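You operate a simulated robot arm through the tools that you are given. There is no shell and no other tool.

You run a simulated robot arm. Do the job below in one go: nothing can be reset, and whatever is moved stays where it is left.

Task
Tighten the nut on the green-banded block to about 100 N m.
Fine: set the long spanner's knob, run the nut down, pull to the click, put the spanner back and turn its knob to 50.

Only the result counts: the job must be done as asked and must still hold three seconds after the hand-in. Knocking over, shifting, dropping, spilling or breaking anything else fails it.

Robot
A 7-joint arm with a fingered hand, fixed in place. Base frame: the origin is at the foot of the arm, x ahead of it, y to its left, z up; the work surface is at about z = 800. Readings come in mm, degrees, newtons and seconds.
Its first joint turns from -166.0 to 166.0 degrees. Payload 4.7 kg.
Tool frame: the origin (TCP) lies between the finger pads and is the grasp point; the fingertips stand 36 mm ahead of it; z points along the fingers, y is the line along which they close. Largest opening 120 mm; the body of the gripper starts 42 mm behind the TCP. The gripper is a hand of 5 fingers: y runs from the thumb to the fingers, the wrist lies at [-18, -122, -210] in the tool frame, and closing takes about 1.5 s.
Orientation is that of the tool frame in the base frame, as a unit quaternion [w, x, y, z]. With the fingers straight down and the wrist toward the robot, the tool's x, y and z point along [0, 1, 0], [1, 0, 0] and [0, 0, -1] of the base frame.

Tools
- The arm moves only by the tool nudge_tool. Its argument "moves" is a list of rows, each a list of 6 numbers: the shift along the base's x, y, z in mm, then the turn, a rotation vector about the base's x, y, z in degrees. In form: [[tx, ty, tz, ax, ay, az], ...]. A call has 1 to 20 rows; each row is the pose to reach, as a shift and turn from the pose commanded when the call began. "claw" is the finger opening in mm, from 0 to 120, set as the call begins (left out, the last holds). Rows are played at 5 a second. More than 50 mm and 8.6 degrees between two rows, or a gripper value outside its range, and nothing of the call is played. A pose out of reach is approached as far as the arm can. The call stops where the force on the tool passes 80 N (or 10 N more than at its start, if that is more) or the arm is blocked; 0.2 s more then pass. The fingers move at their own pace (about 45 mm/s each) and stop on an object; they squeeze with about 33 N. The grip force told is the motor's: it shows also when the fingers shut on nothing. Time passes only in rows, and 0.2 s behind the last, so rows that repeat a pose let the fingers close. It gives the time, the measured TCP pose, the force on the tool (base axes), the opening and the grip force at its end, in the units of the frame above (readings bear some noise), with the torque about the TCP (base axes, N m) and any sound that the robot's microphone picked up, and new pictures: "pictures" is both (left out), scene, wrist or none.
- Cameras (640 x 400 px; columns grow to the right, rows downward): "scene" is fixed at [48.3, 652.1, 1414.1]; the picture's right is [-0.66, -0.75, 0.00], its down [-0.63, 0.56, -0.53] and it looks along [0.40, -0.35, -0.85] (base axes); focal length 214 px, centre (320, 200). "wrist" rides on the gripper at [73, -91, -143] in the tool frame; the picture's right is [-0.80, 0.28, -0.53], its down [-0.53, -0.73, 0.42] and it looks along [-0.27, 0.62, 0.74] (tool axes); focal length 234 px, centre (320, 200). There is no depth. A picture from a camera that has moved, and an enlarged one, comes with that camera's place and axes in the base frame and with its lens.
- preshape(shape): the hand has 5 fingers and takes this shape, open, in about a second: jaw (thumb against the fingers, like two jaws); tri (thumb and two fingers); tip (a fingertip pinch); poke (one finger out to press); point (the index stretched); flat (the hand flat); cup (the hand cupped); fist (a fist). The gripper value then closes the fingers along that shape, each until it touches; the sizes above hold for jaw. It gives what a move gives, with no picture.
- close_up(camera, box): a new picture of the part [left, top, right, bottom] of that camera's present view, enlarged. It takes no simulated time.
- job_done(): hands the job in; it is judged then, once.

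Places have to be worked out from the pictures, the camera data and where the tool is seen. Open the gripper and draw the arm clear of the work before you hand the job in, unless the task says otherwise.

The tools are called after ">>>" as name(argument=value, ...) on one line, values as JSON. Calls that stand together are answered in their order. nudge_tool: Moves the arm, as the interface text tells. Its arguments: {"type":"object","properties":{"moves":{"type":"array"},"claw":{"type":"number"},"pictures":{"type":"string","enum":["both","scene","wrist","none"]}},"required":["moves"]} The other tools are called the same way: preshape (shape) gives the hand a shape; close_up (camera, box) takes an enlarged picture of a part of a camera's view; job_done () hands the job in.

At the start:

```text
time_s: 0.0
eef_pos: [532.5, 432.7, 1125.4]
orientation: [0.0, 0.708, 0.707, 0.001]
contact_force: [-0.4, 0.3, 0.9]
moment: [-0.01, -0.02, -0.01]
finger_gap: 119.8
grasp_force: 0.0
shape: jaw
```

scene: 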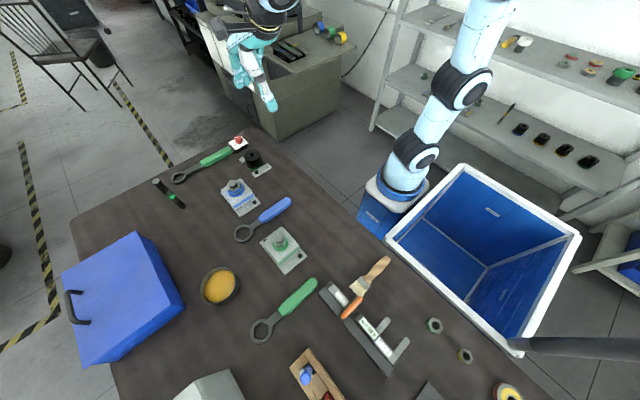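
wrist: 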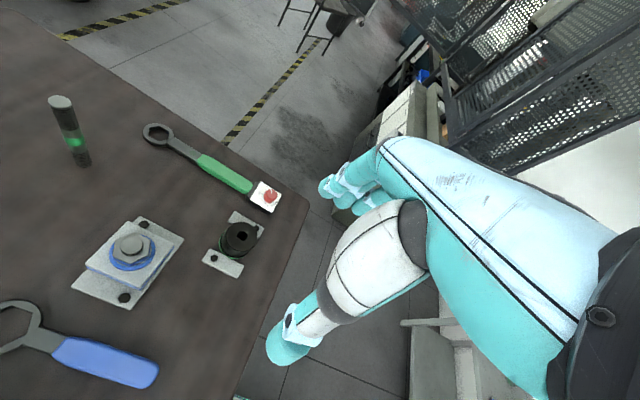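

I start by looking closely at the scene: there are several spanners (green, blue, another green) and two blocks. I enlarge parts of the scene view to identify them.

>>> close_up(camera="scene", box=[140, 120, 340, 245])

>>> close_up(camera="scene", box=[220, 220, 420, 345])

>>> close_up(camera="wrist", box=[0, 80, 320, 280])

```text
3.20 times, centred on (240, 182) of scene
camera zoom: at [48.3, 652.1, 1414.1], right [-0.66, -0.75, 0.0], down [-0.63, 0.56, -0.53], along [0.4, -0.35, -0.85], focal length 686 px, centre (576, 256)
```

zoom: 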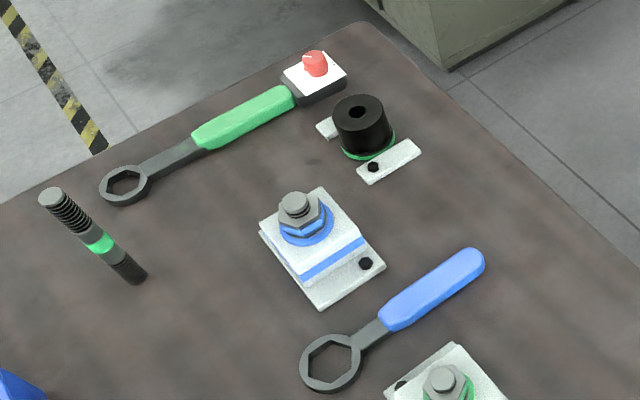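

```text
3.20 times, centred on (320, 282) of scene
camera zoom: at [48.3, 652.1, 1414.1], right [-0.66, -0.75, 0.0], down [-0.63, 0.56, -0.53], along [0.4, -0.35, -0.85], focal length 686 px, centre (320, -64)
```

zoom: 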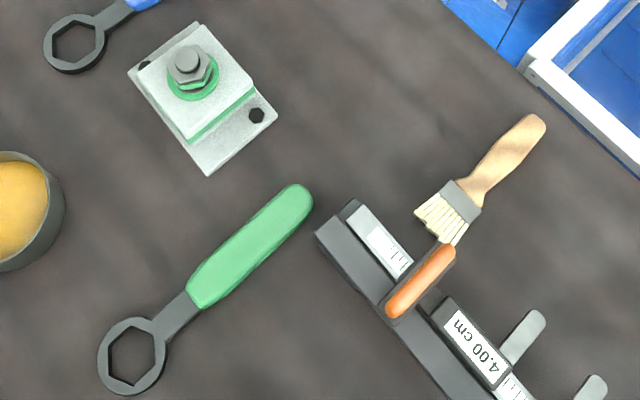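

```text
2.00 times, centred on (160, 180) of wrist
camera zoom: at [441.4, 504.2, 1269.5], right [0.28, -0.8, 0.53], down [-0.73, -0.53, -0.42], along [0.62, -0.27, -0.74], focal length 468 px, centre (640, 240)
```

zoom: 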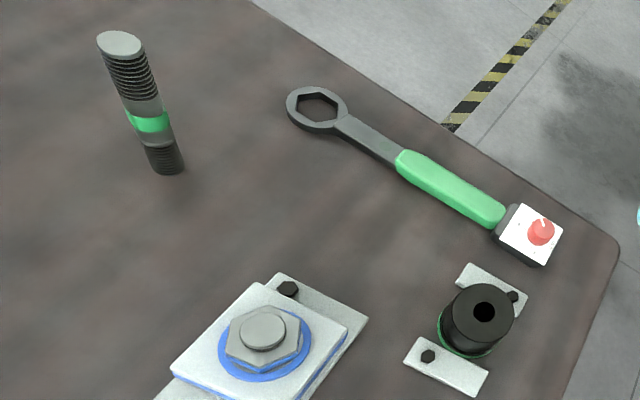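

The long spanner with a knob box at its tail lies near x≈730, y 460–710; the green-banded block's nut seems near (290, 590). I zoom in on the knob, the block, and the other items.

>>> close_up(camera="wrist", box=[240, 170, 304, 210])

>>> close_up(camera="scene", box=[214, 125, 278, 165])

>>> close_up(camera="scene", box=[240, 215, 336, 275])

>>> close_up(camera="scene", box=[60, 230, 380, 400])

>>> close_up(camera="scene", box=[300, 240, 600, 400])

```text
10.00 times, centred on (272, 190) of wrist
camera zoom: at [441.4, 504.2, 1269.5], right [0.28, -0.8, 0.53], down [-0.73, -0.53, -0.42], along [0.62, -0.27, -0.74], focal length 2342 px, centre (800, 300)
```

zoom: 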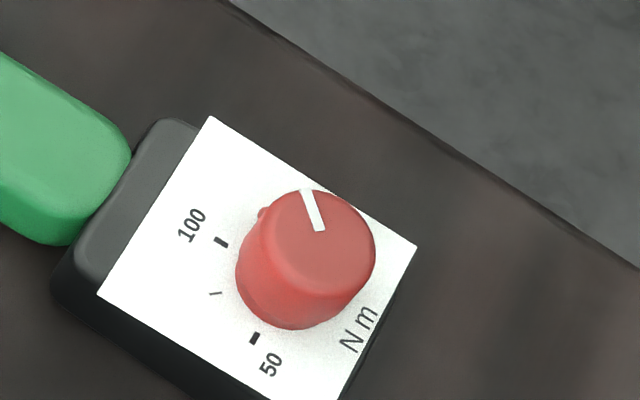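

```text
10.00 times, centred on (246, 145) of scene
camera zoom: at [48.3, 652.1, 1414.1], right [-0.66, -0.75, 0.0], down [-0.63, 0.56, -0.53], along [0.4, -0.35, -0.85], focal length 2145 px, centre (1060, 750)
```

zoom: 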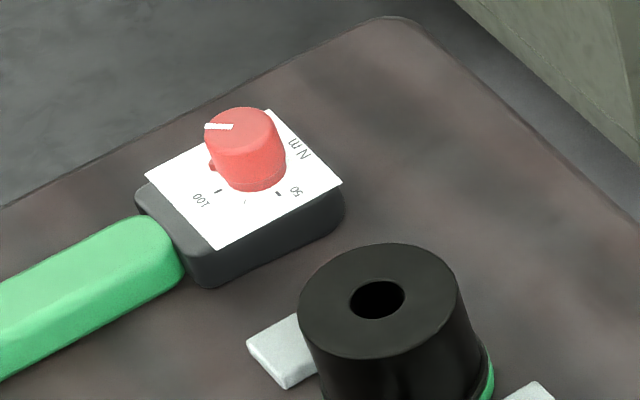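

```text
6.67 times, centred on (288, 245) of scene
camera zoom: at [48.3, 652.1, 1414.1], right [-0.66, -0.75, 0.0], down [-0.63, 0.56, -0.53], along [0.4, -0.35, -0.85], focal length 1430 px, centre (533, -100)
```

zoom: 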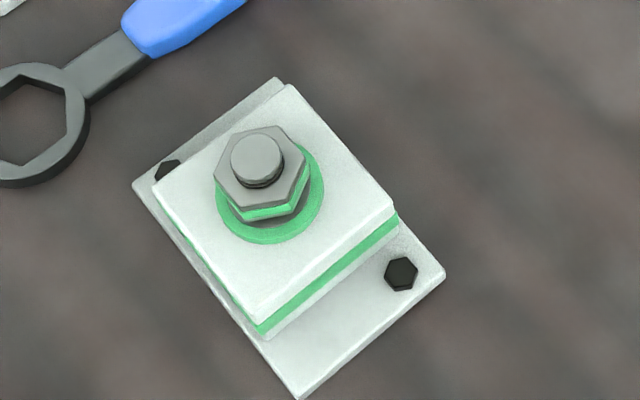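

```text
2.00 times, centred on (220, 315) of scene
camera zoom: at [48.3, 652.1, 1414.1], right [-0.66, -0.75, 0.0], down [-0.63, 0.56, -0.53], along [0.4, -0.35, -0.85], focal length 429 px, centre (520, -30)
```

zoom: 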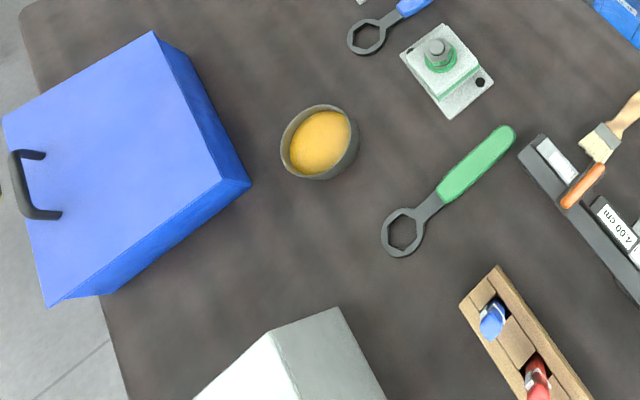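

```text
2.13 times, centred on (450, 320) of scene
camera zoom: at [48.3, 652.1, 1414.1], right [-0.66, -0.75, 0.0], down [-0.63, 0.56, -0.53], along [0.4, -0.35, -0.85], focal length 458 px, centre (43, -56)
```

zoom: 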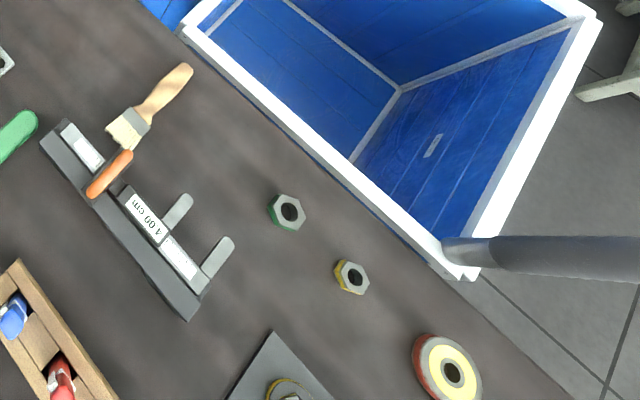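

The knob scale runs 50–75–100 and its white pointer is beyond 100 now. I move the wrist camera nearer for a better look at the knob, staying well above everything.

>>> nudge_tool(moves=[[14, 11, -33, 0, 0, 0], [28, 22, -66, 0, 0, 0], [42, 33, -99, 0, 0, 0], [56, 44, -132, 0, 0, 0], [68, 53, -165, 0, 0, 0], [68, 53, -165, 0, 0, 0]], pictures="both")

```text
time_s: 1.4
eef_pos: [603.5, 485.4, 959.6]
orientation: [0.0, 0.707, 0.707, 0.0]
contact_force: [-0.1, -1.0, 1.1]
moment: [0.0, 0.0, 0.0]
finger_gap: 119.7
grasp_force: 0.0
shape: jaw
camera wrist: at [511.7, 556.6, 1103.4], right [0.28, -0.8, 0.53], down [-0.73, -0.53, -0.42], along [0.62, -0.27, -0.74], focal length 234 px, centre (320, 200)
```

scene: 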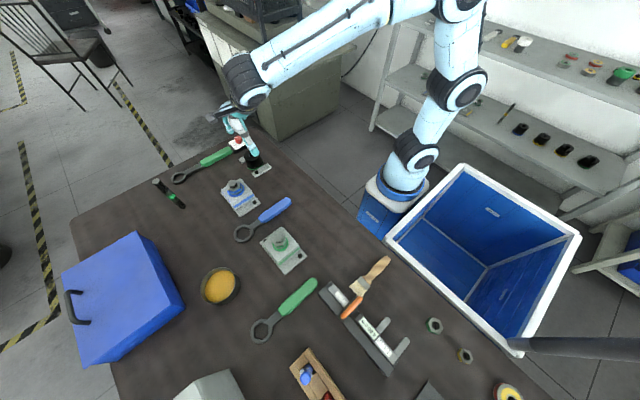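
wrist: 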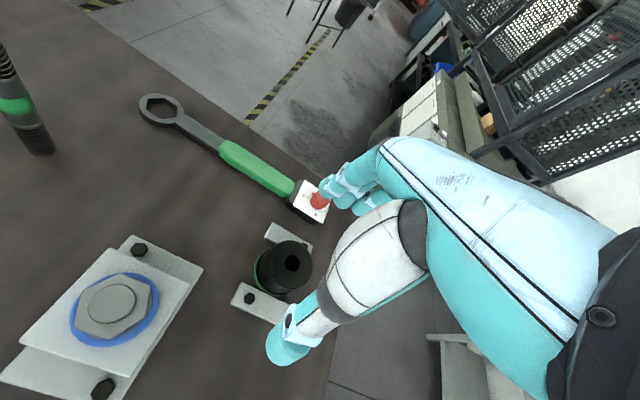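

The fingers hide the knob; I shift sideways in -y so it shows left of the hand and take an enlargement.

>>> nudge_tool(moves=[[0, -45, 0, 0, 0, 0], [0, -90, 0, 0, 0, 0], [0, -110, 10, 0, 0, 0], [0, -110, 10, 0, 0, 0]], pictures="wrist")

>>> close_up(camera="wrist", box=[216, 140, 312, 200])

```text
time_s: 2.4
eef_pos: [602.9, 374.7, 970.6]
orientation: [0.0, 0.707, 0.708, 0.0]
contact_force: [0.0, -0.3, 0.2]
moment: [0.02, 0.01, 0.02]
finger_gap: 119.6
grasp_force: 0.1
shape: jaw
camera wrist: at [511.3, 447.1, 1114.7], right [0.28, -0.8, 0.53], down [-0.73, -0.53, -0.42], along [0.62, -0.27, -0.74], focal length 234 px, centre (320, 200)
```

wrist: 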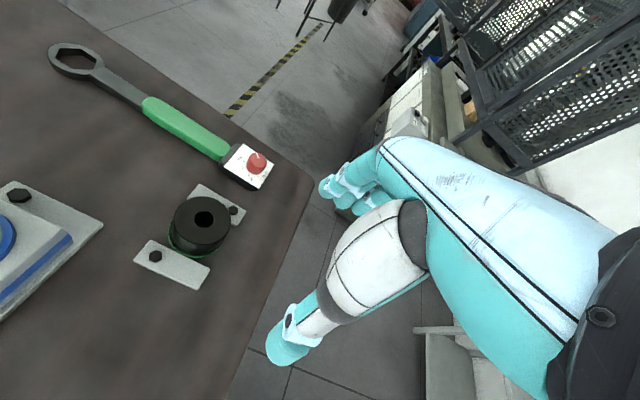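

```text
6.67 times, centred on (264, 170) of wrist
camera zoom: at [511.3, 447.1, 1114.7], right [0.28, -0.8, 0.53], down [-0.73, -0.53, -0.42], along [0.62, -0.27, -0.74], focal length 1561 px, centre (693, 400)
```

zoom: 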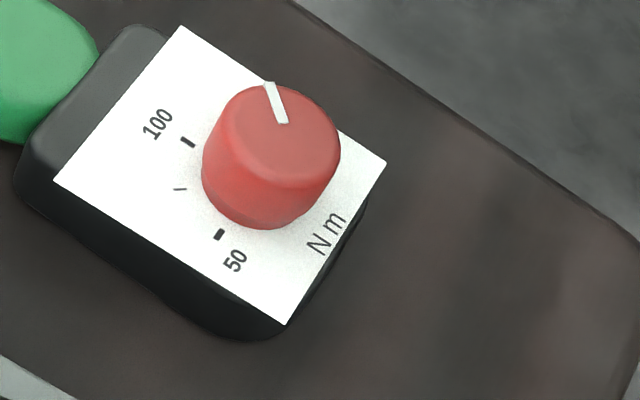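

The plate computes to x 708–763, y 436–491 at z≈824, knob centre about (736, 458), with 50 at -x and 100 at +y (1.8°/N·m); the pointer sits at ≈123. Next I enlarge the ring and handle for their geometry.

>>> close_up(camera="wrist", box=[30, 20, 190, 120])

>>> close_up(camera="wrist", box=[120, 80, 280, 180])

>>> close_up(camera="scene", box=[155, 125, 283, 205])

```text
4.00 times, centred on (110, 70) of wrist
camera zoom: at [511.3, 447.1, 1114.7], right [0.28, -0.8, 0.53], down [-0.73, -0.53, -0.42], along [0.62, -0.27, -0.74], focal length 937 px, centre (1160, 720)
```

zoom: 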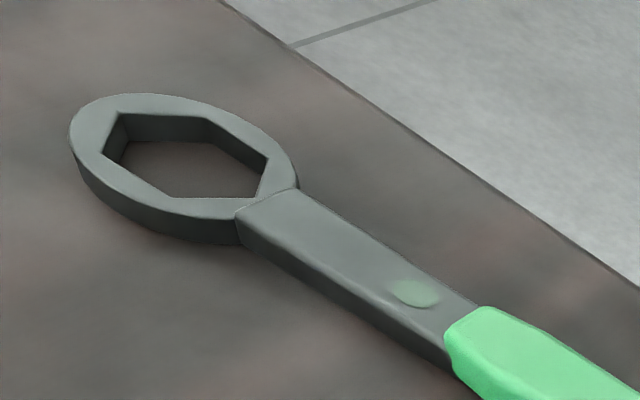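

```text
4.00 times, centred on (200, 130) of wrist
camera zoom: at [511.3, 447.1, 1114.7], right [0.28, -0.8, 0.53], down [-0.73, -0.53, -0.42], along [0.62, -0.27, -0.74], focal length 937 px, centre (800, 480)
```

zoom: 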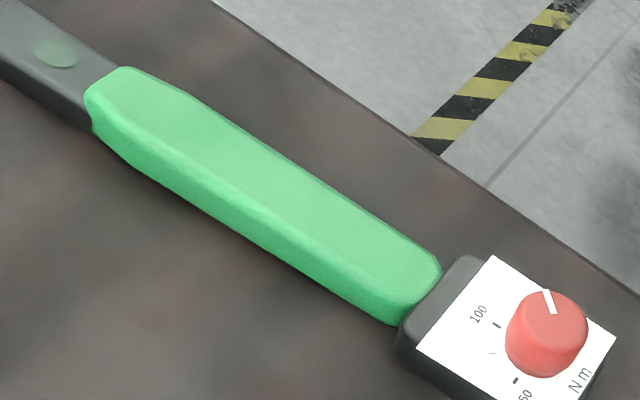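

```text
5.00 times, centred on (219, 165) of scene
camera zoom: at [48.3, 652.1, 1414.1], right [-0.66, -0.75, 0.0], down [-0.63, 0.56, -0.53], along [0.4, -0.35, -0.85], focal length 1072 px, centre (825, 375)
```

zoom: 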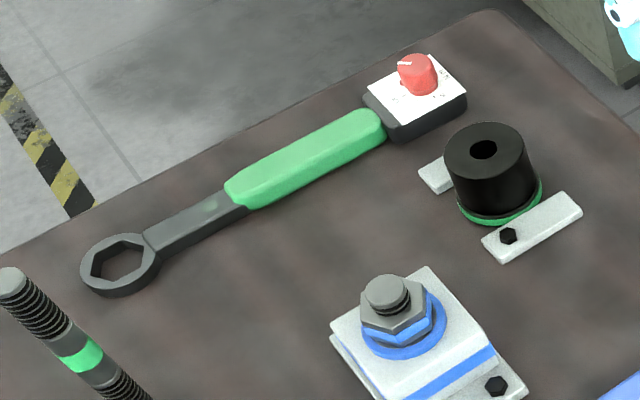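

The ring's hex has a corner along the spanner axis, circumradius about 20 mm, ring centre near (736, 707). Now I try the "tri" hand shape, still in free air, and look at it.

>>> preshape(shape="tri")

>>> close_up(camera="wrist", box=[160, 80, 640, 380])

```text
time_s: 3.3
eef_pos: [602.9, 375.3, 970.2]
orientation: [0.0, 0.708, 0.707, 0.0]
contact_force: [0.0, 0.0, 0.8]
moment: [-0.02, -0.03, 0.01]
finger_gap: 119.7
grasp_force: 0.0
shape: tri
```

```text
1.33 times, centred on (400, 230) of wrist
camera zoom: at [511.4, 447.3, 1114.9], right [0.28, -0.8, 0.53], down [-0.73, -0.53, -0.42], along [0.62, -0.27, -0.74], focal length 312 px, centre (213, 160)
```

zoom: 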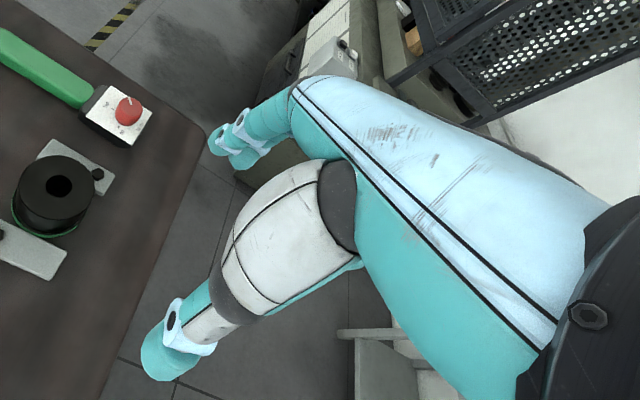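

The tri shape shows a thumb opposing two fingers. I close it to about 35 mm in the air to see where the tips meet relative to the TCP.

>>> nudge_tool(moves=[[0, 0, 0, 0, 0, 0], [0, 0, 0, 0, 0, 0], [0, 0, 0, 0, 0, 0], [0, 0, 0, 0, 0, 0], [0, 0, 0, 0, 0, 0], [0, 0, 0, 0, 0, 0]], claw=35, pictures="both")

>>> close_up(camera="wrist", box=[200, 130, 440, 280])

>>> close_up(camera="scene", box=[190, 70, 350, 170])

```text
time_s: 4.7
eef_pos: [602.4, 374.4, 971.9]
orientation: [-0.001, 0.707, 0.708, 0.0]
contact_force: [-0.4, -0.3, -0.2]
moment: [-0.03, -0.04, 0.04]
finger_gap: 35.1
grasp_force: 0.1
shape: tri
camera wrist: at [511.3, 447.3, 1114.9], right [0.28, -0.8, 0.53], down [-0.73, -0.53, -0.42], along [0.62, -0.27, -0.74], focal length 234 px, centre (320, 200)
```

scene: 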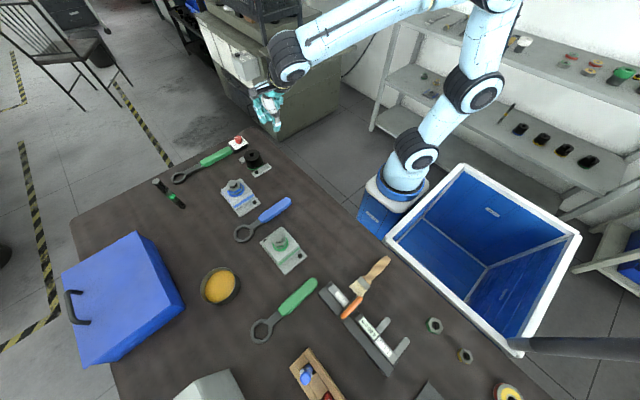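
wrist: 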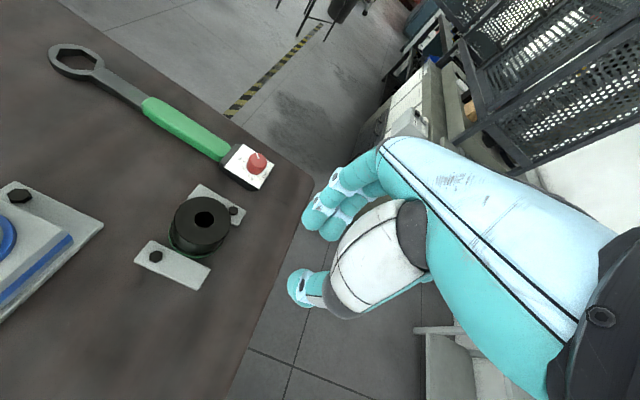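

```text
2.67 times, centred on (320, 205) of wrist
camera zoom: at [511.3, 447.3, 1114.9], right [0.28, -0.8, 0.53], down [-0.73, -0.53, -0.42], along [0.62, -0.27, -0.74], focal length 624 px, centre (320, 187)
```

zoom: 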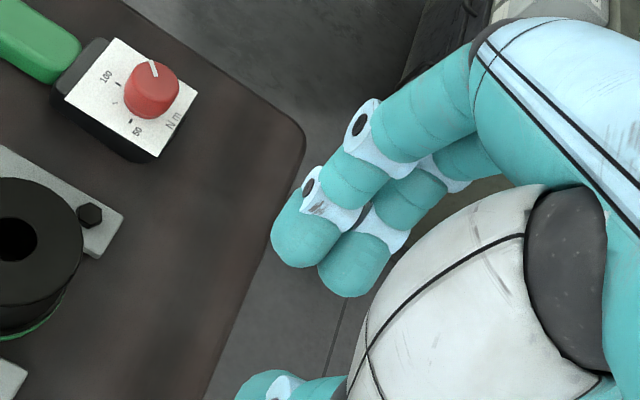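

```text
4.00 times, centred on (270, 120) of scene
camera zoom: at [48.3, 652.1, 1414.1], right [-0.66, -0.75, 0.0], down [-0.63, 0.56, -0.53], along [0.4, -0.35, -0.85], focal length 858 px, centre (520, 520)
```

zoom: 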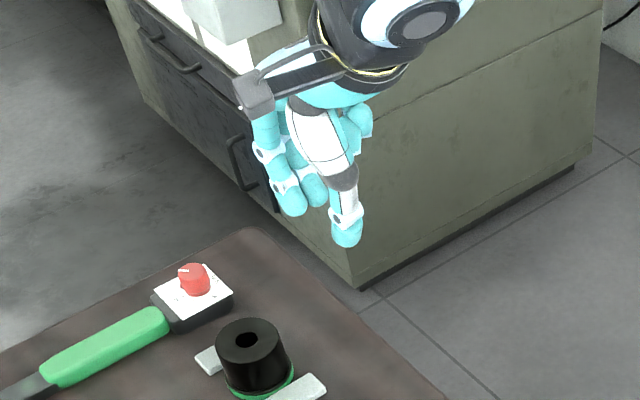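

The tips meet symmetrically about the TCP, roughly 34 mm ahead of it. I open to 60 mm and move above the knob at (736, 458), stopping at z≈925 to check.

>>> nudge_tool(moves=[[27, 17, -5, 0, 0, 0], [54, 34, -15, 0, 0, 0], [81, 51, -25, 0, 0, 0], [108, 68, -35, 0, 0, 0], [133, 83, -45, 0, 0, 0], [133, 83, -45, 0, 0, 0]], claw=60, pictures="both")

>>> close_up(camera="wrist", box=[160, 80, 480, 280])

>>> close_up(camera="scene", box=[190, 80, 318, 160])

```text
time_s: 6.1
eef_pos: [734.8, 459.5, 926.2]
orientation: [0.0, 0.708, 0.707, 0.0]
contact_force: [-0.8, 0.8, 0.0]
moment: [0.01, -0.03, -0.01]
finger_gap: 59.5
grasp_force: 0.1
shape: tri
camera wrist: at [642.7, 530.4, 1070.5], right [0.28, -0.8, 0.53], down [-0.73, -0.53, -0.42], along [0.62, -0.27, -0.74], focal length 234 px, centre (320, 200)
```

scene: 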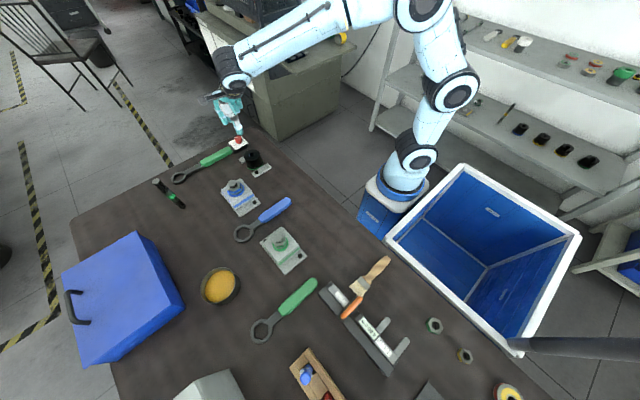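
wrist: 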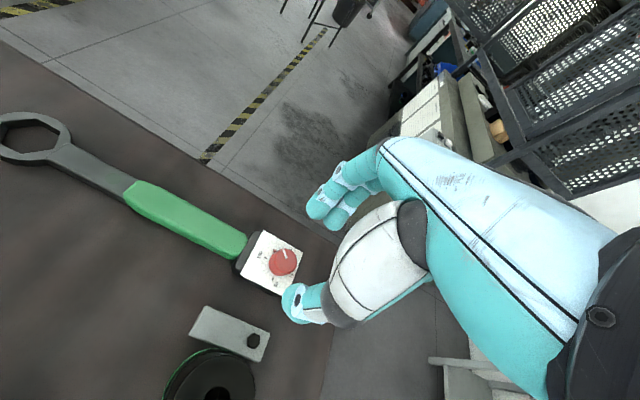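

```text
2.00 times, centred on (320, 180) of wrist
camera zoom: at [642.7, 530.4, 1070.5], right [0.28, -0.8, 0.53], down [-0.73, -0.53, -0.42], along [0.62, -0.27, -0.74], focal length 468 px, centre (320, 240)
```

zoom: 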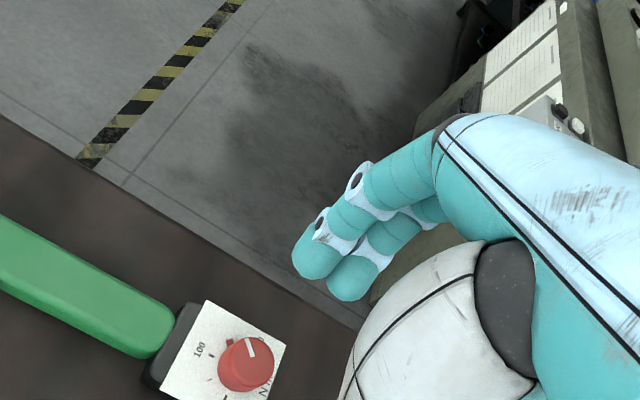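

```text
5.00 times, centred on (254, 120) of scene
camera zoom: at [48.3, 652.1, 1414.1], right [-0.66, -0.75, 0.0], down [-0.63, 0.56, -0.53], along [0.4, -0.35, -0.85], focal length 1072 px, centre (650, 600)
```

zoom: 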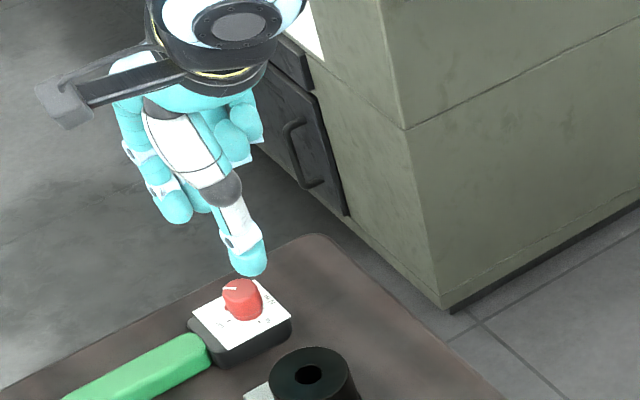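

The knob is in view between thumb and fingers from a steeper angle. I enlarge it to measure the pointer angle and centre.

>>> close_up(camera="wrist", box=[232, 225, 312, 300])

```text
5.33 times, centred on (272, 262) of wrist
camera zoom: at [642.7, 530.4, 1070.5], right [0.28, -0.8, 0.53], down [-0.73, -0.53, -0.42], along [0.62, -0.27, -0.74], focal length 1249 px, centre (576, -133)
```

zoom: 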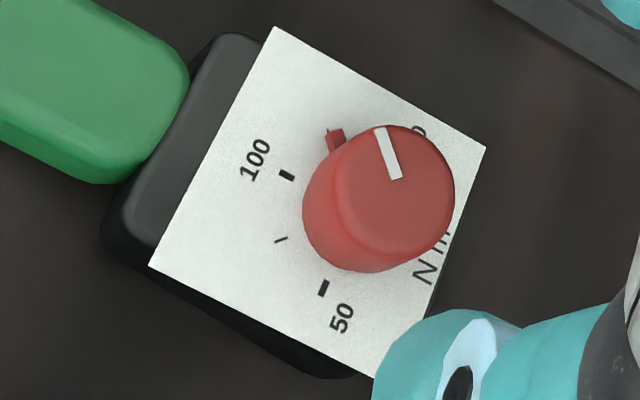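

The base nub/pointer is at ≈45° (about 125), so 45° counter-clockwise gives 100. I lower to TCP z≈867 with the hand still open and check clearance.

>>> nudge_tool(moves=[[0.5, 0.5, -20, 0, 0, 0], [1, 0.5, -40, 0, 0, 0], [1, 0.5, -52, 0, 0, 0], [1, 0.5, -58, 0, 0, 0], [1, 0.5, -58, 0, 0, 0]], claw=60, pictures="wrist")

>>> close_up(camera="wrist", box=[240, 150, 400, 330])

>>> close_up(camera="scene", box=[190, 90, 286, 160])

```text
time_s: 7.3
eef_pos: [735.8, 458.4, 868.3]
orientation: [0.0, 0.707, 0.707, 0.0]
contact_force: [-0.1, -0.1, -1.2]
moment: [-0.03, -0.03, -0.01]
finger_gap: 59.4
grasp_force: 0.0
shape: tri
camera wrist: at [644.3, 530.4, 1011.5], right [0.28, -0.8, 0.53], down [-0.73, -0.53, -0.42], along [0.62, -0.27, -0.74], focal length 234 px, centre (320, 200)
```

wrist: 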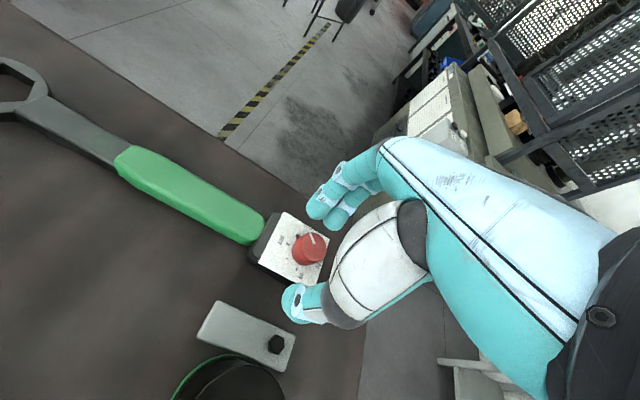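

```text
2.22 times, centred on (320, 240) of wrist
camera zoom: at [644.3, 530.4, 1011.5], right [0.28, -0.8, 0.53], down [-0.73, -0.53, -0.42], along [0.62, -0.27, -0.74], focal length 520 px, centre (320, 111)
```

zoom: 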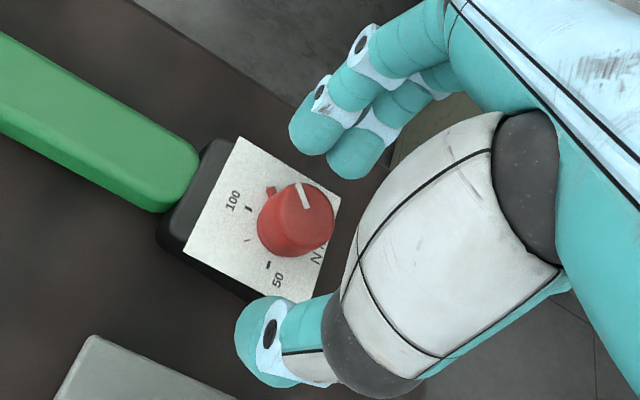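

```text
5.71 times, centred on (238, 125) of scene
camera zoom: at [48.3, 652.1, 1414.1], right [-0.66, -0.75, 0.0], down [-0.63, 0.56, -0.53], along [0.4, -0.35, -0.85], focal length 1226 px, centre (789, 629)
```

zoom: 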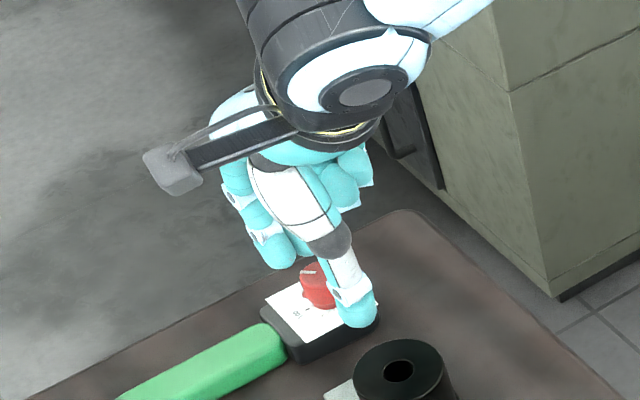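

The knob is between thumb and two fingers with clearance above the plate. I close on the knob.

>>> nudge_tool(moves=[[0, 0, -1, 0, 0, 0], [0, 0, -1, 0, 0, 0], [0, 0, -1, 0, 0, 0], [0, 0, -1, 0, 0, 0], [0, 0, -1, 0, 0, 0], [0, 0, -1, 0, 0, 0]], claw=12, pictures="wrist")

>>> close_up(camera="wrist", box=[240, 150, 400, 330])

```text
time_s: 8.7
eef_pos: [736.3, 458.6, 865.5]
orientation: [-0.001, 0.707, 0.707, 0.0]
contact_force: [-0.9, 0.3, -1.0]
moment: [-0.03, -0.06, 0.03]
finger_gap: 17.4
grasp_force: 32.5
shape: tri
camera wrist: at [643.8, 530.7, 1009.8], right [0.28, -0.8, 0.53], down [-0.73, -0.53, -0.42], along [0.62, -0.27, -0.74], focal length 234 px, centre (320, 200)
```

wrist: 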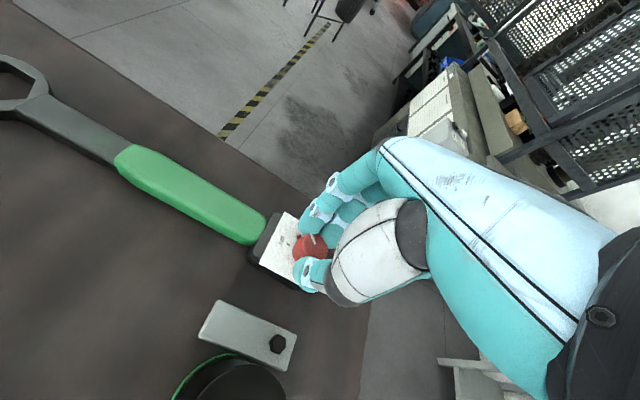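

```text
2.22 times, centred on (320, 240) of wrist
camera zoom: at [643.8, 530.7, 1009.8], right [0.28, -0.8, 0.53], down [-0.73, -0.53, -0.42], along [0.62, -0.27, -0.74], focal length 520 px, centre (320, 111)
```

zoom: 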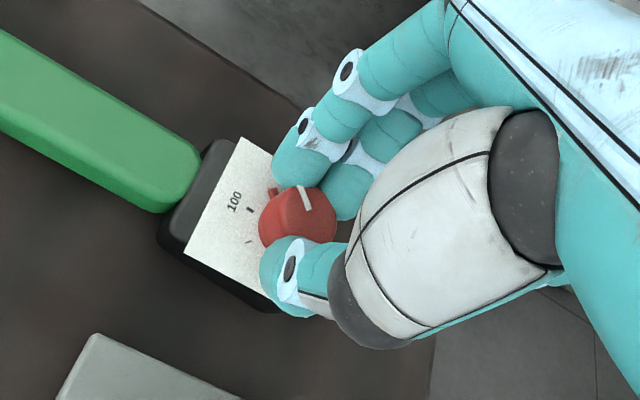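

The knob is gripped (32.5 N). I turn it +45° (counter-clockwise from above) toward 100 in small rows.

>>> nudge_tool(moves=[[0, 0, 0, 0, 0, 5], [0, 0, 0, 0, 0, 10], [0, 0, 0, 0, 0, 15], [0, 0, 0, 0, 0, 20], [0, 0, 0, 0, 0, 25], [0, 0, 0, 0, 0, 30], [0, 0, 0, 0, 0, 35], [0, 0, 0, 0, 0, 40], [0, 0, 0, 0, 0, 45], [0, 0, 0, 0, 0, 45], [0, 0, 0, 0, 0, 45]], pictures="wrist")

>>> close_up(camera="wrist", box=[240, 150, 400, 330])

>>> close_up(camera="scene", box=[190, 90, 286, 160])

```text
time_s: 11.1
eef_pos: [734.8, 458.8, 865.7]
orientation: [0.0, 0.383, 0.924, 0.001]
contact_force: [-0.3, -0.3, 0.2]
moment: [0.02, -0.05, -0.01]
finger_gap: 17.2
grasp_force: 33.0
shape: tri
camera wrist: at [618.7, 444.6, 1010.8], right [0.77, -0.37, 0.53], down [-0.14, -0.89, -0.42], along [0.63, 0.25, -0.74], focal length 234 px, centre (320, 200)
```

wrist: 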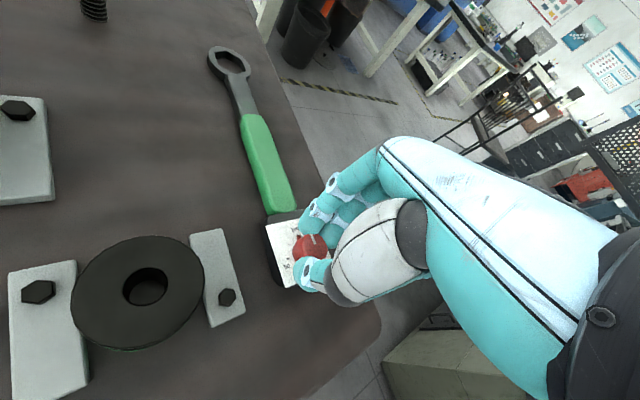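

```text
2.22 times, centred on (320, 240) of wrist
camera zoom: at [618.7, 444.6, 1010.8], right [0.77, -0.37, 0.53], down [-0.14, -0.89, -0.42], along [0.63, 0.25, -0.74], focal length 520 px, centre (320, 111)
```

zoom: 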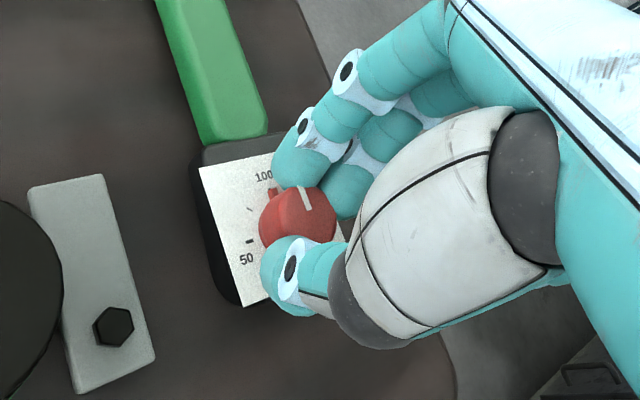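

```text
5.71 times, centred on (238, 125) of scene
camera zoom: at [48.3, 652.1, 1414.1], right [-0.66, -0.75, 0.0], down [-0.63, 0.56, -0.53], along [0.4, -0.35, -0.85], focal length 1226 px, centre (789, 629)
```

zoom: 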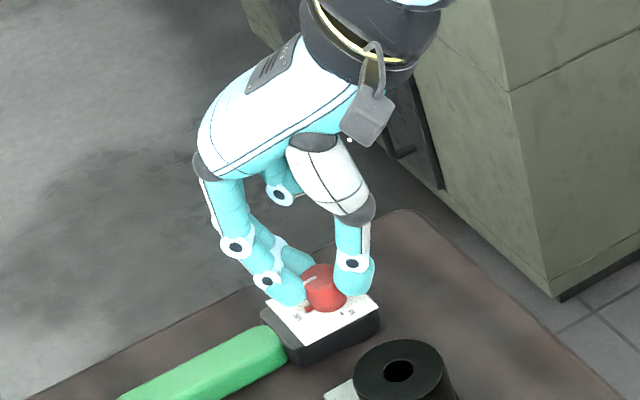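

The knob turned with the hand and the nub is near the 100 mark. I release gently, then look closely.

>>> nudge_tool(moves=[[0, 0, 0, 0, 0, 0], [0, 0, 0, 0, 0, 0], [0, 0, 0, 0, 0, 0], [0, 0, 15, 0, 0, 0], [0, 0, 40, 0, 0, 0], [0, 0, 60, 0, 0, 0], [0, 0, 60, 0, 0, 0]], claw=70, pictures="wrist")

>>> close_up(camera="wrist", box=[224, 190, 320, 280])

```text
time_s: 12.7
eef_pos: [734.4, 458.3, 925.2]
orientation: [0.0, 0.383, 0.924, 0.0]
contact_force: [0.4, -0.2, -0.2]
moment: [-0.03, -0.01, -0.01]
finger_gap: 69.5
grasp_force: 0.0
shape: tri
camera wrist: at [617.8, 444.3, 1069.3], right [0.77, -0.37, 0.53], down [-0.14, -0.89, -0.42], along [0.63, 0.25, -0.74], focal length 234 px, centre (320, 200)
```

wrist: 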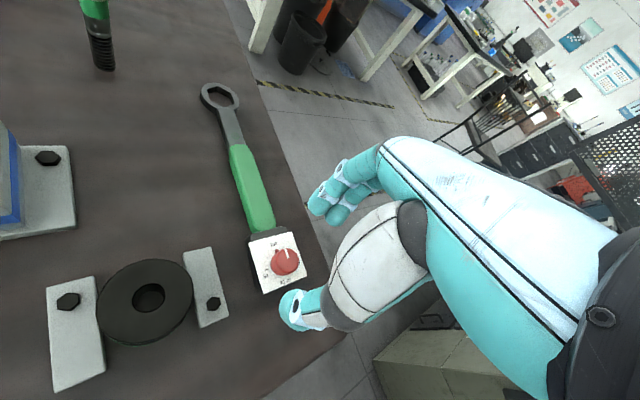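

```text
4.44 times, centred on (272, 235) of wrist
camera zoom: at [617.8, 444.3, 1069.3], right [0.77, -0.37, 0.53], down [-0.14, -0.89, -0.42], along [0.63, 0.25, -0.74], focal length 1041 px, centre (533, 44)
```

zoom: 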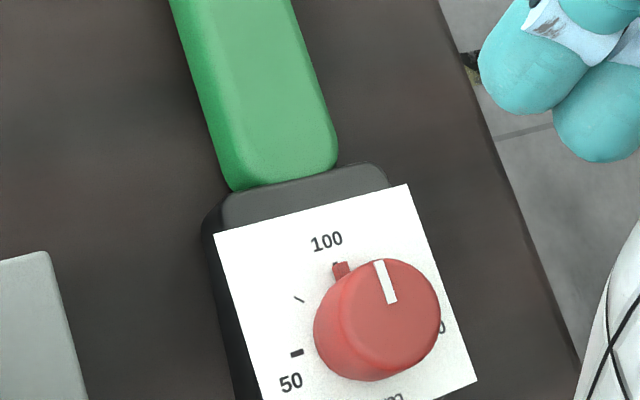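

>>> close_up(camera="wrist", box=[268, 232, 328, 282])

>>> close_up(camera="scene", box=[216, 120, 264, 160])

```text
8.00 times, centred on (298, 257) of wrist
camera zoom: at [617.8, 444.3, 1069.3], right [0.77, -0.37, 0.53], down [-0.14, -0.89, -0.42], along [0.63, 0.25, -0.74], focal length 1873 px, centre (496, -256)
```

zoom: 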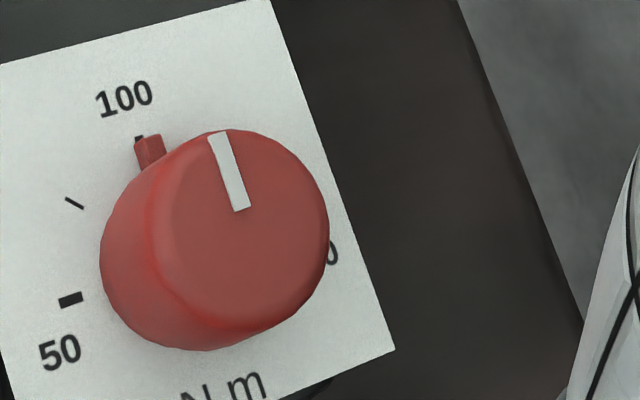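

```text
10.00 times, centred on (240, 140) of scene
camera zoom: at [48.3, 652.1, 1414.1], right [-0.66, -0.75, 0.0], down [-0.63, 0.56, -0.53], along [0.4, -0.35, -0.85], focal length 2145 px, centre (1120, 800)
```

zoom: 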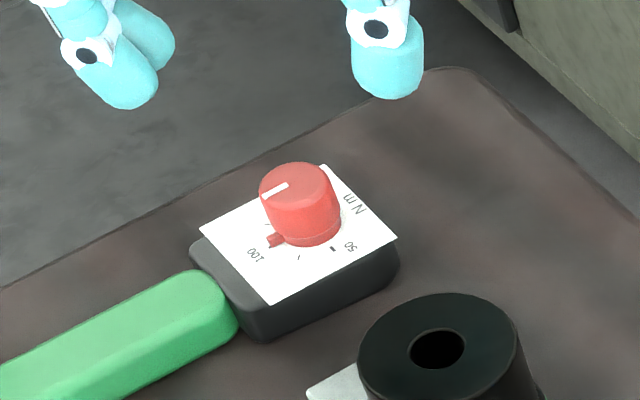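

The pointer line works out at 89–92° in two views, i.e. 100 N·m. Now I raise and travel to above the green-banded block to inspect its nut before fetching the spanner.

>>> nudge_tool(moves=[[0, 0, 40, 0, 0, 0], [-40, 12, 60, 0, 0, 0], [-85, 26, 70, 0, 0, 0], [-130, 40, 70, 0, 0, 0], [-175, 53, 70, 0, 0, 0], [-220, 66, 70, 0, 0, 0], [-265, 80, 70, 0, 0, 0], [-310, 93, 70, 0, 0, 0], [-355, 106, 60, 0, 0, 0], [-400, 120, 45, 0, 0, 0], [-445, 133, 30, 0, 0, 0], [-445, 133, 30, 0, 0, 0]], claw=80, pictures="both")

>>> close_up(camera="wrist", box=[160, 150, 352, 320])

```text
time_s: 15.3
eef_pos: [290.1, 593.0, 956.7]
orientation: [0.001, 0.383, 0.924, 0.0]
contact_force: [-0.4, -0.4, -0.9]
moment: [-0.02, 0.01, 0.0]
finger_gap: 79.6
grasp_force: 0.2
shape: tri
camera wrist: at [173.9, 579.7, 1100.4], right [0.77, -0.37, 0.53], down [-0.14, -0.89, -0.42], along [0.63, 0.25, -0.74], focal length 234 px, centre (320, 200)
```

scene: 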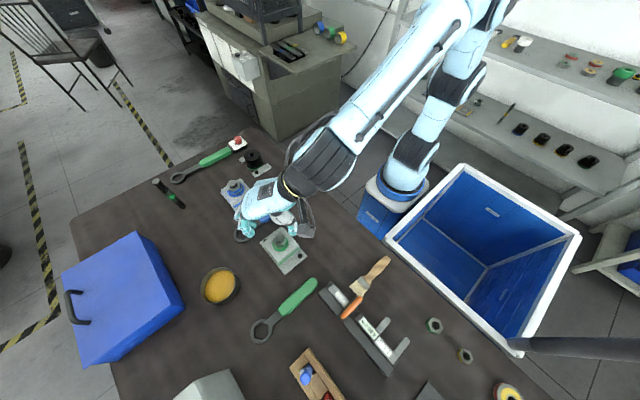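
wrist: 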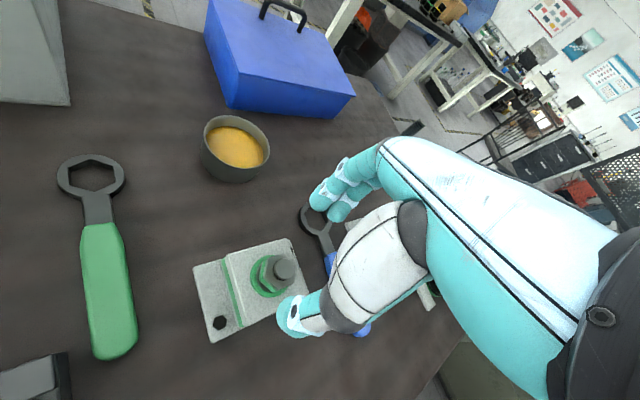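

```text
2.35 times, centred on (256, 235) of wrist
camera zoom: at [173.9, 579.7, 1100.4], right [0.77, -0.37, 0.53], down [-0.14, -0.89, -0.42], along [0.63, 0.25, -0.74], focal length 551 px, centre (471, 118)
```

zoom: 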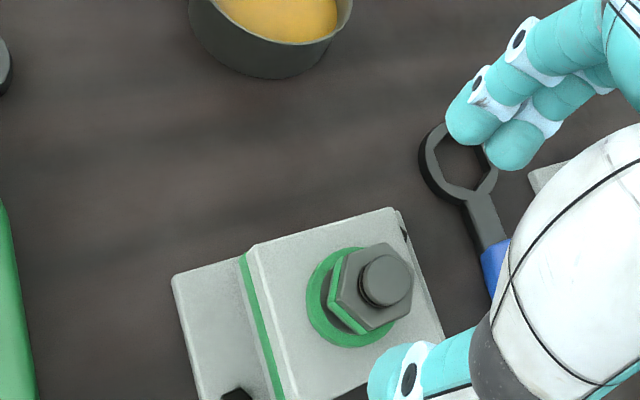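

>>> close_up(camera="wrist", box=[232, 235, 320, 305])

>>> close_up(camera="scene", box=[256, 222, 304, 262])

```text
5.71 times, centred on (276, 270) of wrist
camera zoom: at [173.9, 579.7, 1100.4], right [0.77, -0.37, 0.53], down [-0.14, -0.89, -0.42], along [0.63, 0.25, -0.74], focal length 1338 px, centre (571, -200)
```

zoom: 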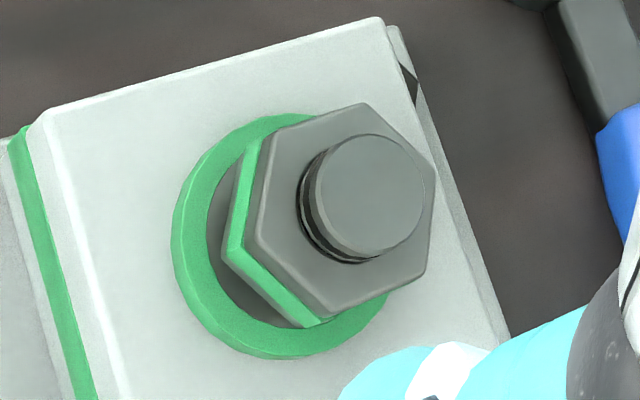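

```text
10.00 times, centred on (280, 242) of scene
camera zoom: at [48.3, 652.1, 1414.1], right [-0.66, -0.75, 0.0], down [-0.63, 0.56, -0.53], along [0.4, -0.35, -0.85], focal length 2145 px, centre (720, -220)
```

zoom: 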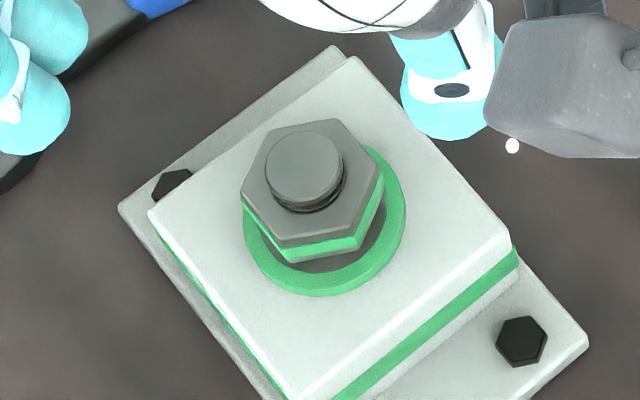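

The nut sits near (289, 590), corners at about 0°/±60°, with the washer below it. I turn the hand to yaw 150° here in free air, so that I can spin the nut down clockwise with the fingers, and look again from the new side.

>>> nudge_tool(moves=[[0, 0, 0, 0, 0, 7.5], [0, 0, 0, 0, 0, 15], [0, 0, 0, 0, 0, 22.5], [0, 0, 0, 0, 0, 30], [0, 0, 0, 0, 0, 37.5], [0, 0, 0, 0, 0, 45], [0, 0, 0, 0, 0, 52.5], [0, 0, 0, 0, 0, 60], [0, 0, 0, 0, 0, 67.5], [0, 0, 0, 0, 0, 75], [0, 0, 0, 0, 0, 82.5], [0, 0, 0, 0, 0, 90], [0, 0, 0, 0, 0, 97.5], [0, 0, 0, 0, 0, 105], [0, 0, 0, 0, 0, 105]], claw=80, pictures="both")

>>> close_up(camera="wrist", box=[220, 210, 340, 310])

```text
time_s: 18.5
eef_pos: [290.0, 591.2, 956.0]
orientation: [-0.001, -0.501, 0.866, 0.0]
contact_force: [-0.1, -0.1, -0.1]
moment: [0.02, -0.03, 0.01]
finger_gap: 79.7
grasp_force: 0.0
shape: tri
camera wrist: at [332.6, 482.5, 1100.3], right [0.16, 0.84, 0.53], down [0.9, 0.1, -0.42], along [-0.41, 0.54, -0.74], focal length 234 px, centre (320, 200)
```

scene: 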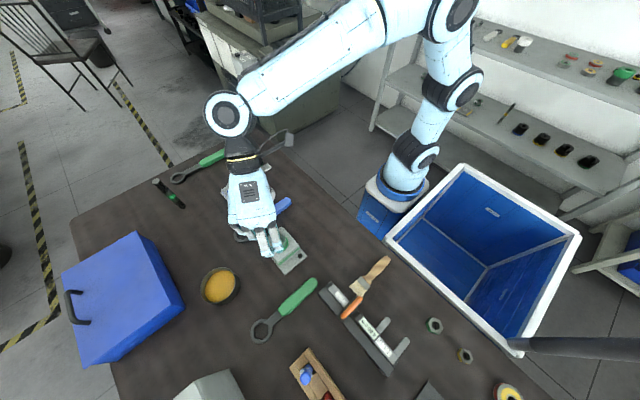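
wrist: 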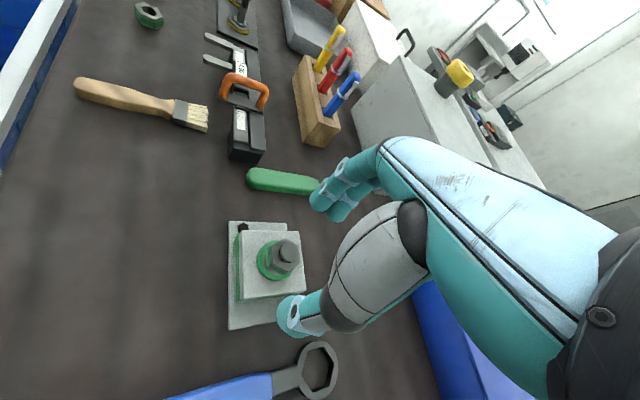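

```text
4.00 times, centred on (280, 260) of wrist
camera zoom: at [332.6, 482.5, 1100.3], right [0.16, 0.84, 0.53], down [0.9, 0.1, -0.42], along [-0.41, 0.54, -0.74], focal length 937 px, centre (480, -40)
```

zoom: 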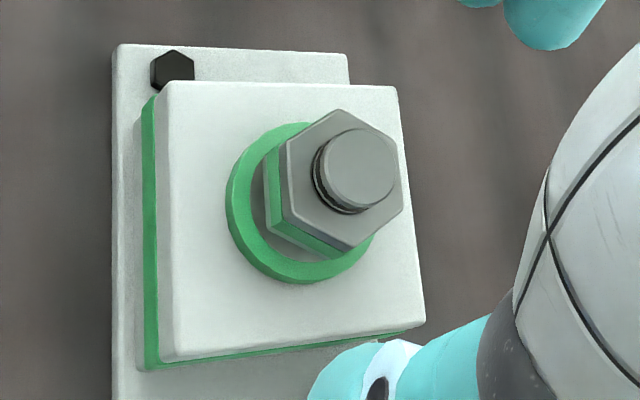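

>>> close_up(camera="wrist", box=[250, 228, 298, 268])

```text
10.00 times, centred on (274, 248) of wrist
camera zoom: at [332.6, 482.5, 1100.3], right [0.16, 0.84, 0.53], down [0.9, 0.1, -0.42], along [-0.41, 0.54, -0.74], focal length 2342 px, centre (780, -280)
```

zoom: 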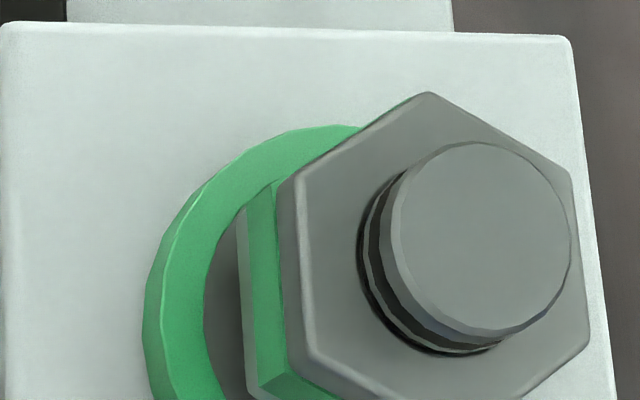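

Triangulating two wrist views gives the stud axis at (280, 589), nut top z≈877, block top z≈851, stud top z≈889, nut about 32 mm across flats. I shift over it and lower so the fingertips come to about z≈860.

>>> nudge_tool(moves=[[-9.8, -2, 0, 0, 0, 0], [-9.8, -2, -20, 0, 0, 0], [-9.8, -2, -40, 0, 0, 0], [-9.8, -2, -55, 0, 0, 0], [-9.8, -2, -60, 0, 0, 0], [-9.8, -2, -60, 0, 0, 0]], claw=80, pictures="both")

>>> close_up(camera="wrist", box=[220, 160, 380, 340])

>>> close_up(camera="scene", box=[240, 205, 320, 275])

```text
time_s: 19.9
eef_pos: [281.1, 588.8, 895.7]
orientation: [0.0, -0.5, 0.866, -0.001]
contact_force: [0.0, 0.7, 0.3]
moment: [0.0, 0.0, 0.02]
finger_gap: 79.8
grasp_force: 0.0
shape: tri
camera wrist: at [323.4, 480.1, 1040.5], right [0.16, 0.84, 0.53], down [0.9, 0.09, -0.42], along [-0.4, 0.54, -0.74], focal length 234 px, centre (320, 200)
```

scene: 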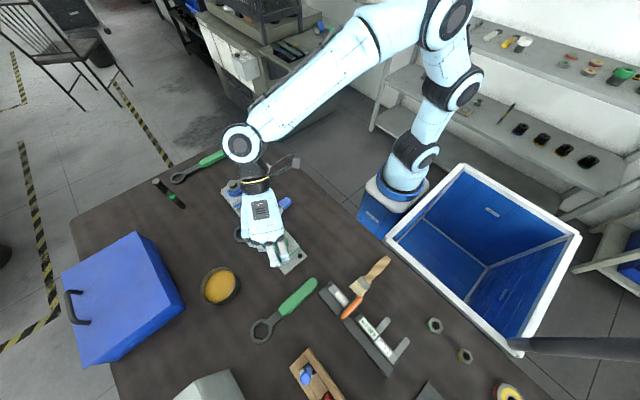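
wrist: 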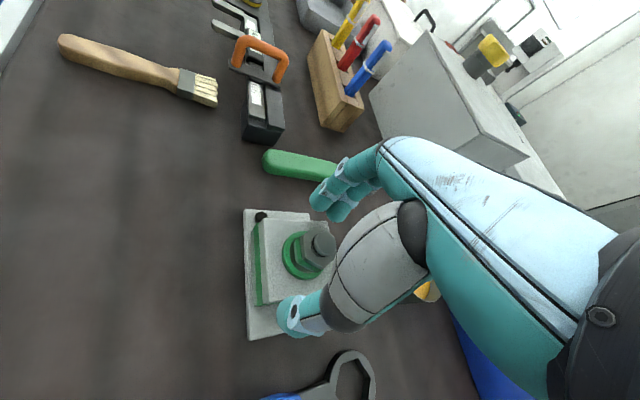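

```text
2.22 times, centred on (300, 250) of wrist
camera zoom: at [323.4, 480.1, 1040.5], right [0.16, 0.84, 0.53], down [0.9, 0.09, -0.42], along [-0.4, 0.54, -0.74], focal length 520 px, centre (364, 89)
```

zoom: 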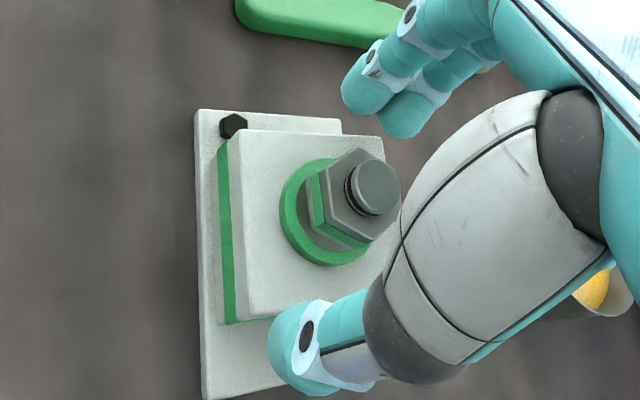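

```text
5.71 times, centred on (280, 240) of scene
camera zoom: at [48.3, 652.1, 1414.1], right [-0.66, -0.75, 0.0], down [-0.63, 0.56, -0.53], along [0.4, -0.35, -0.85], focal length 1226 px, centre (549, -29)
```

zoom: 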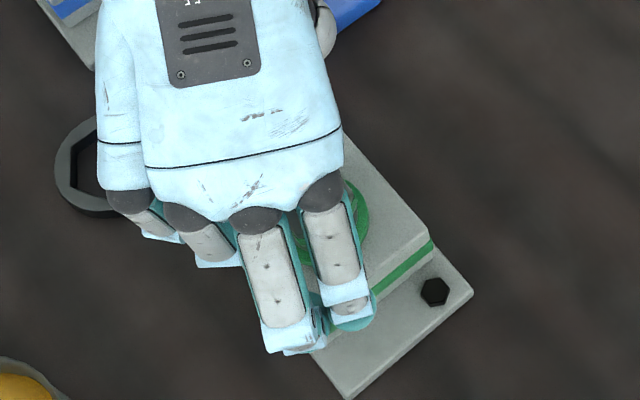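

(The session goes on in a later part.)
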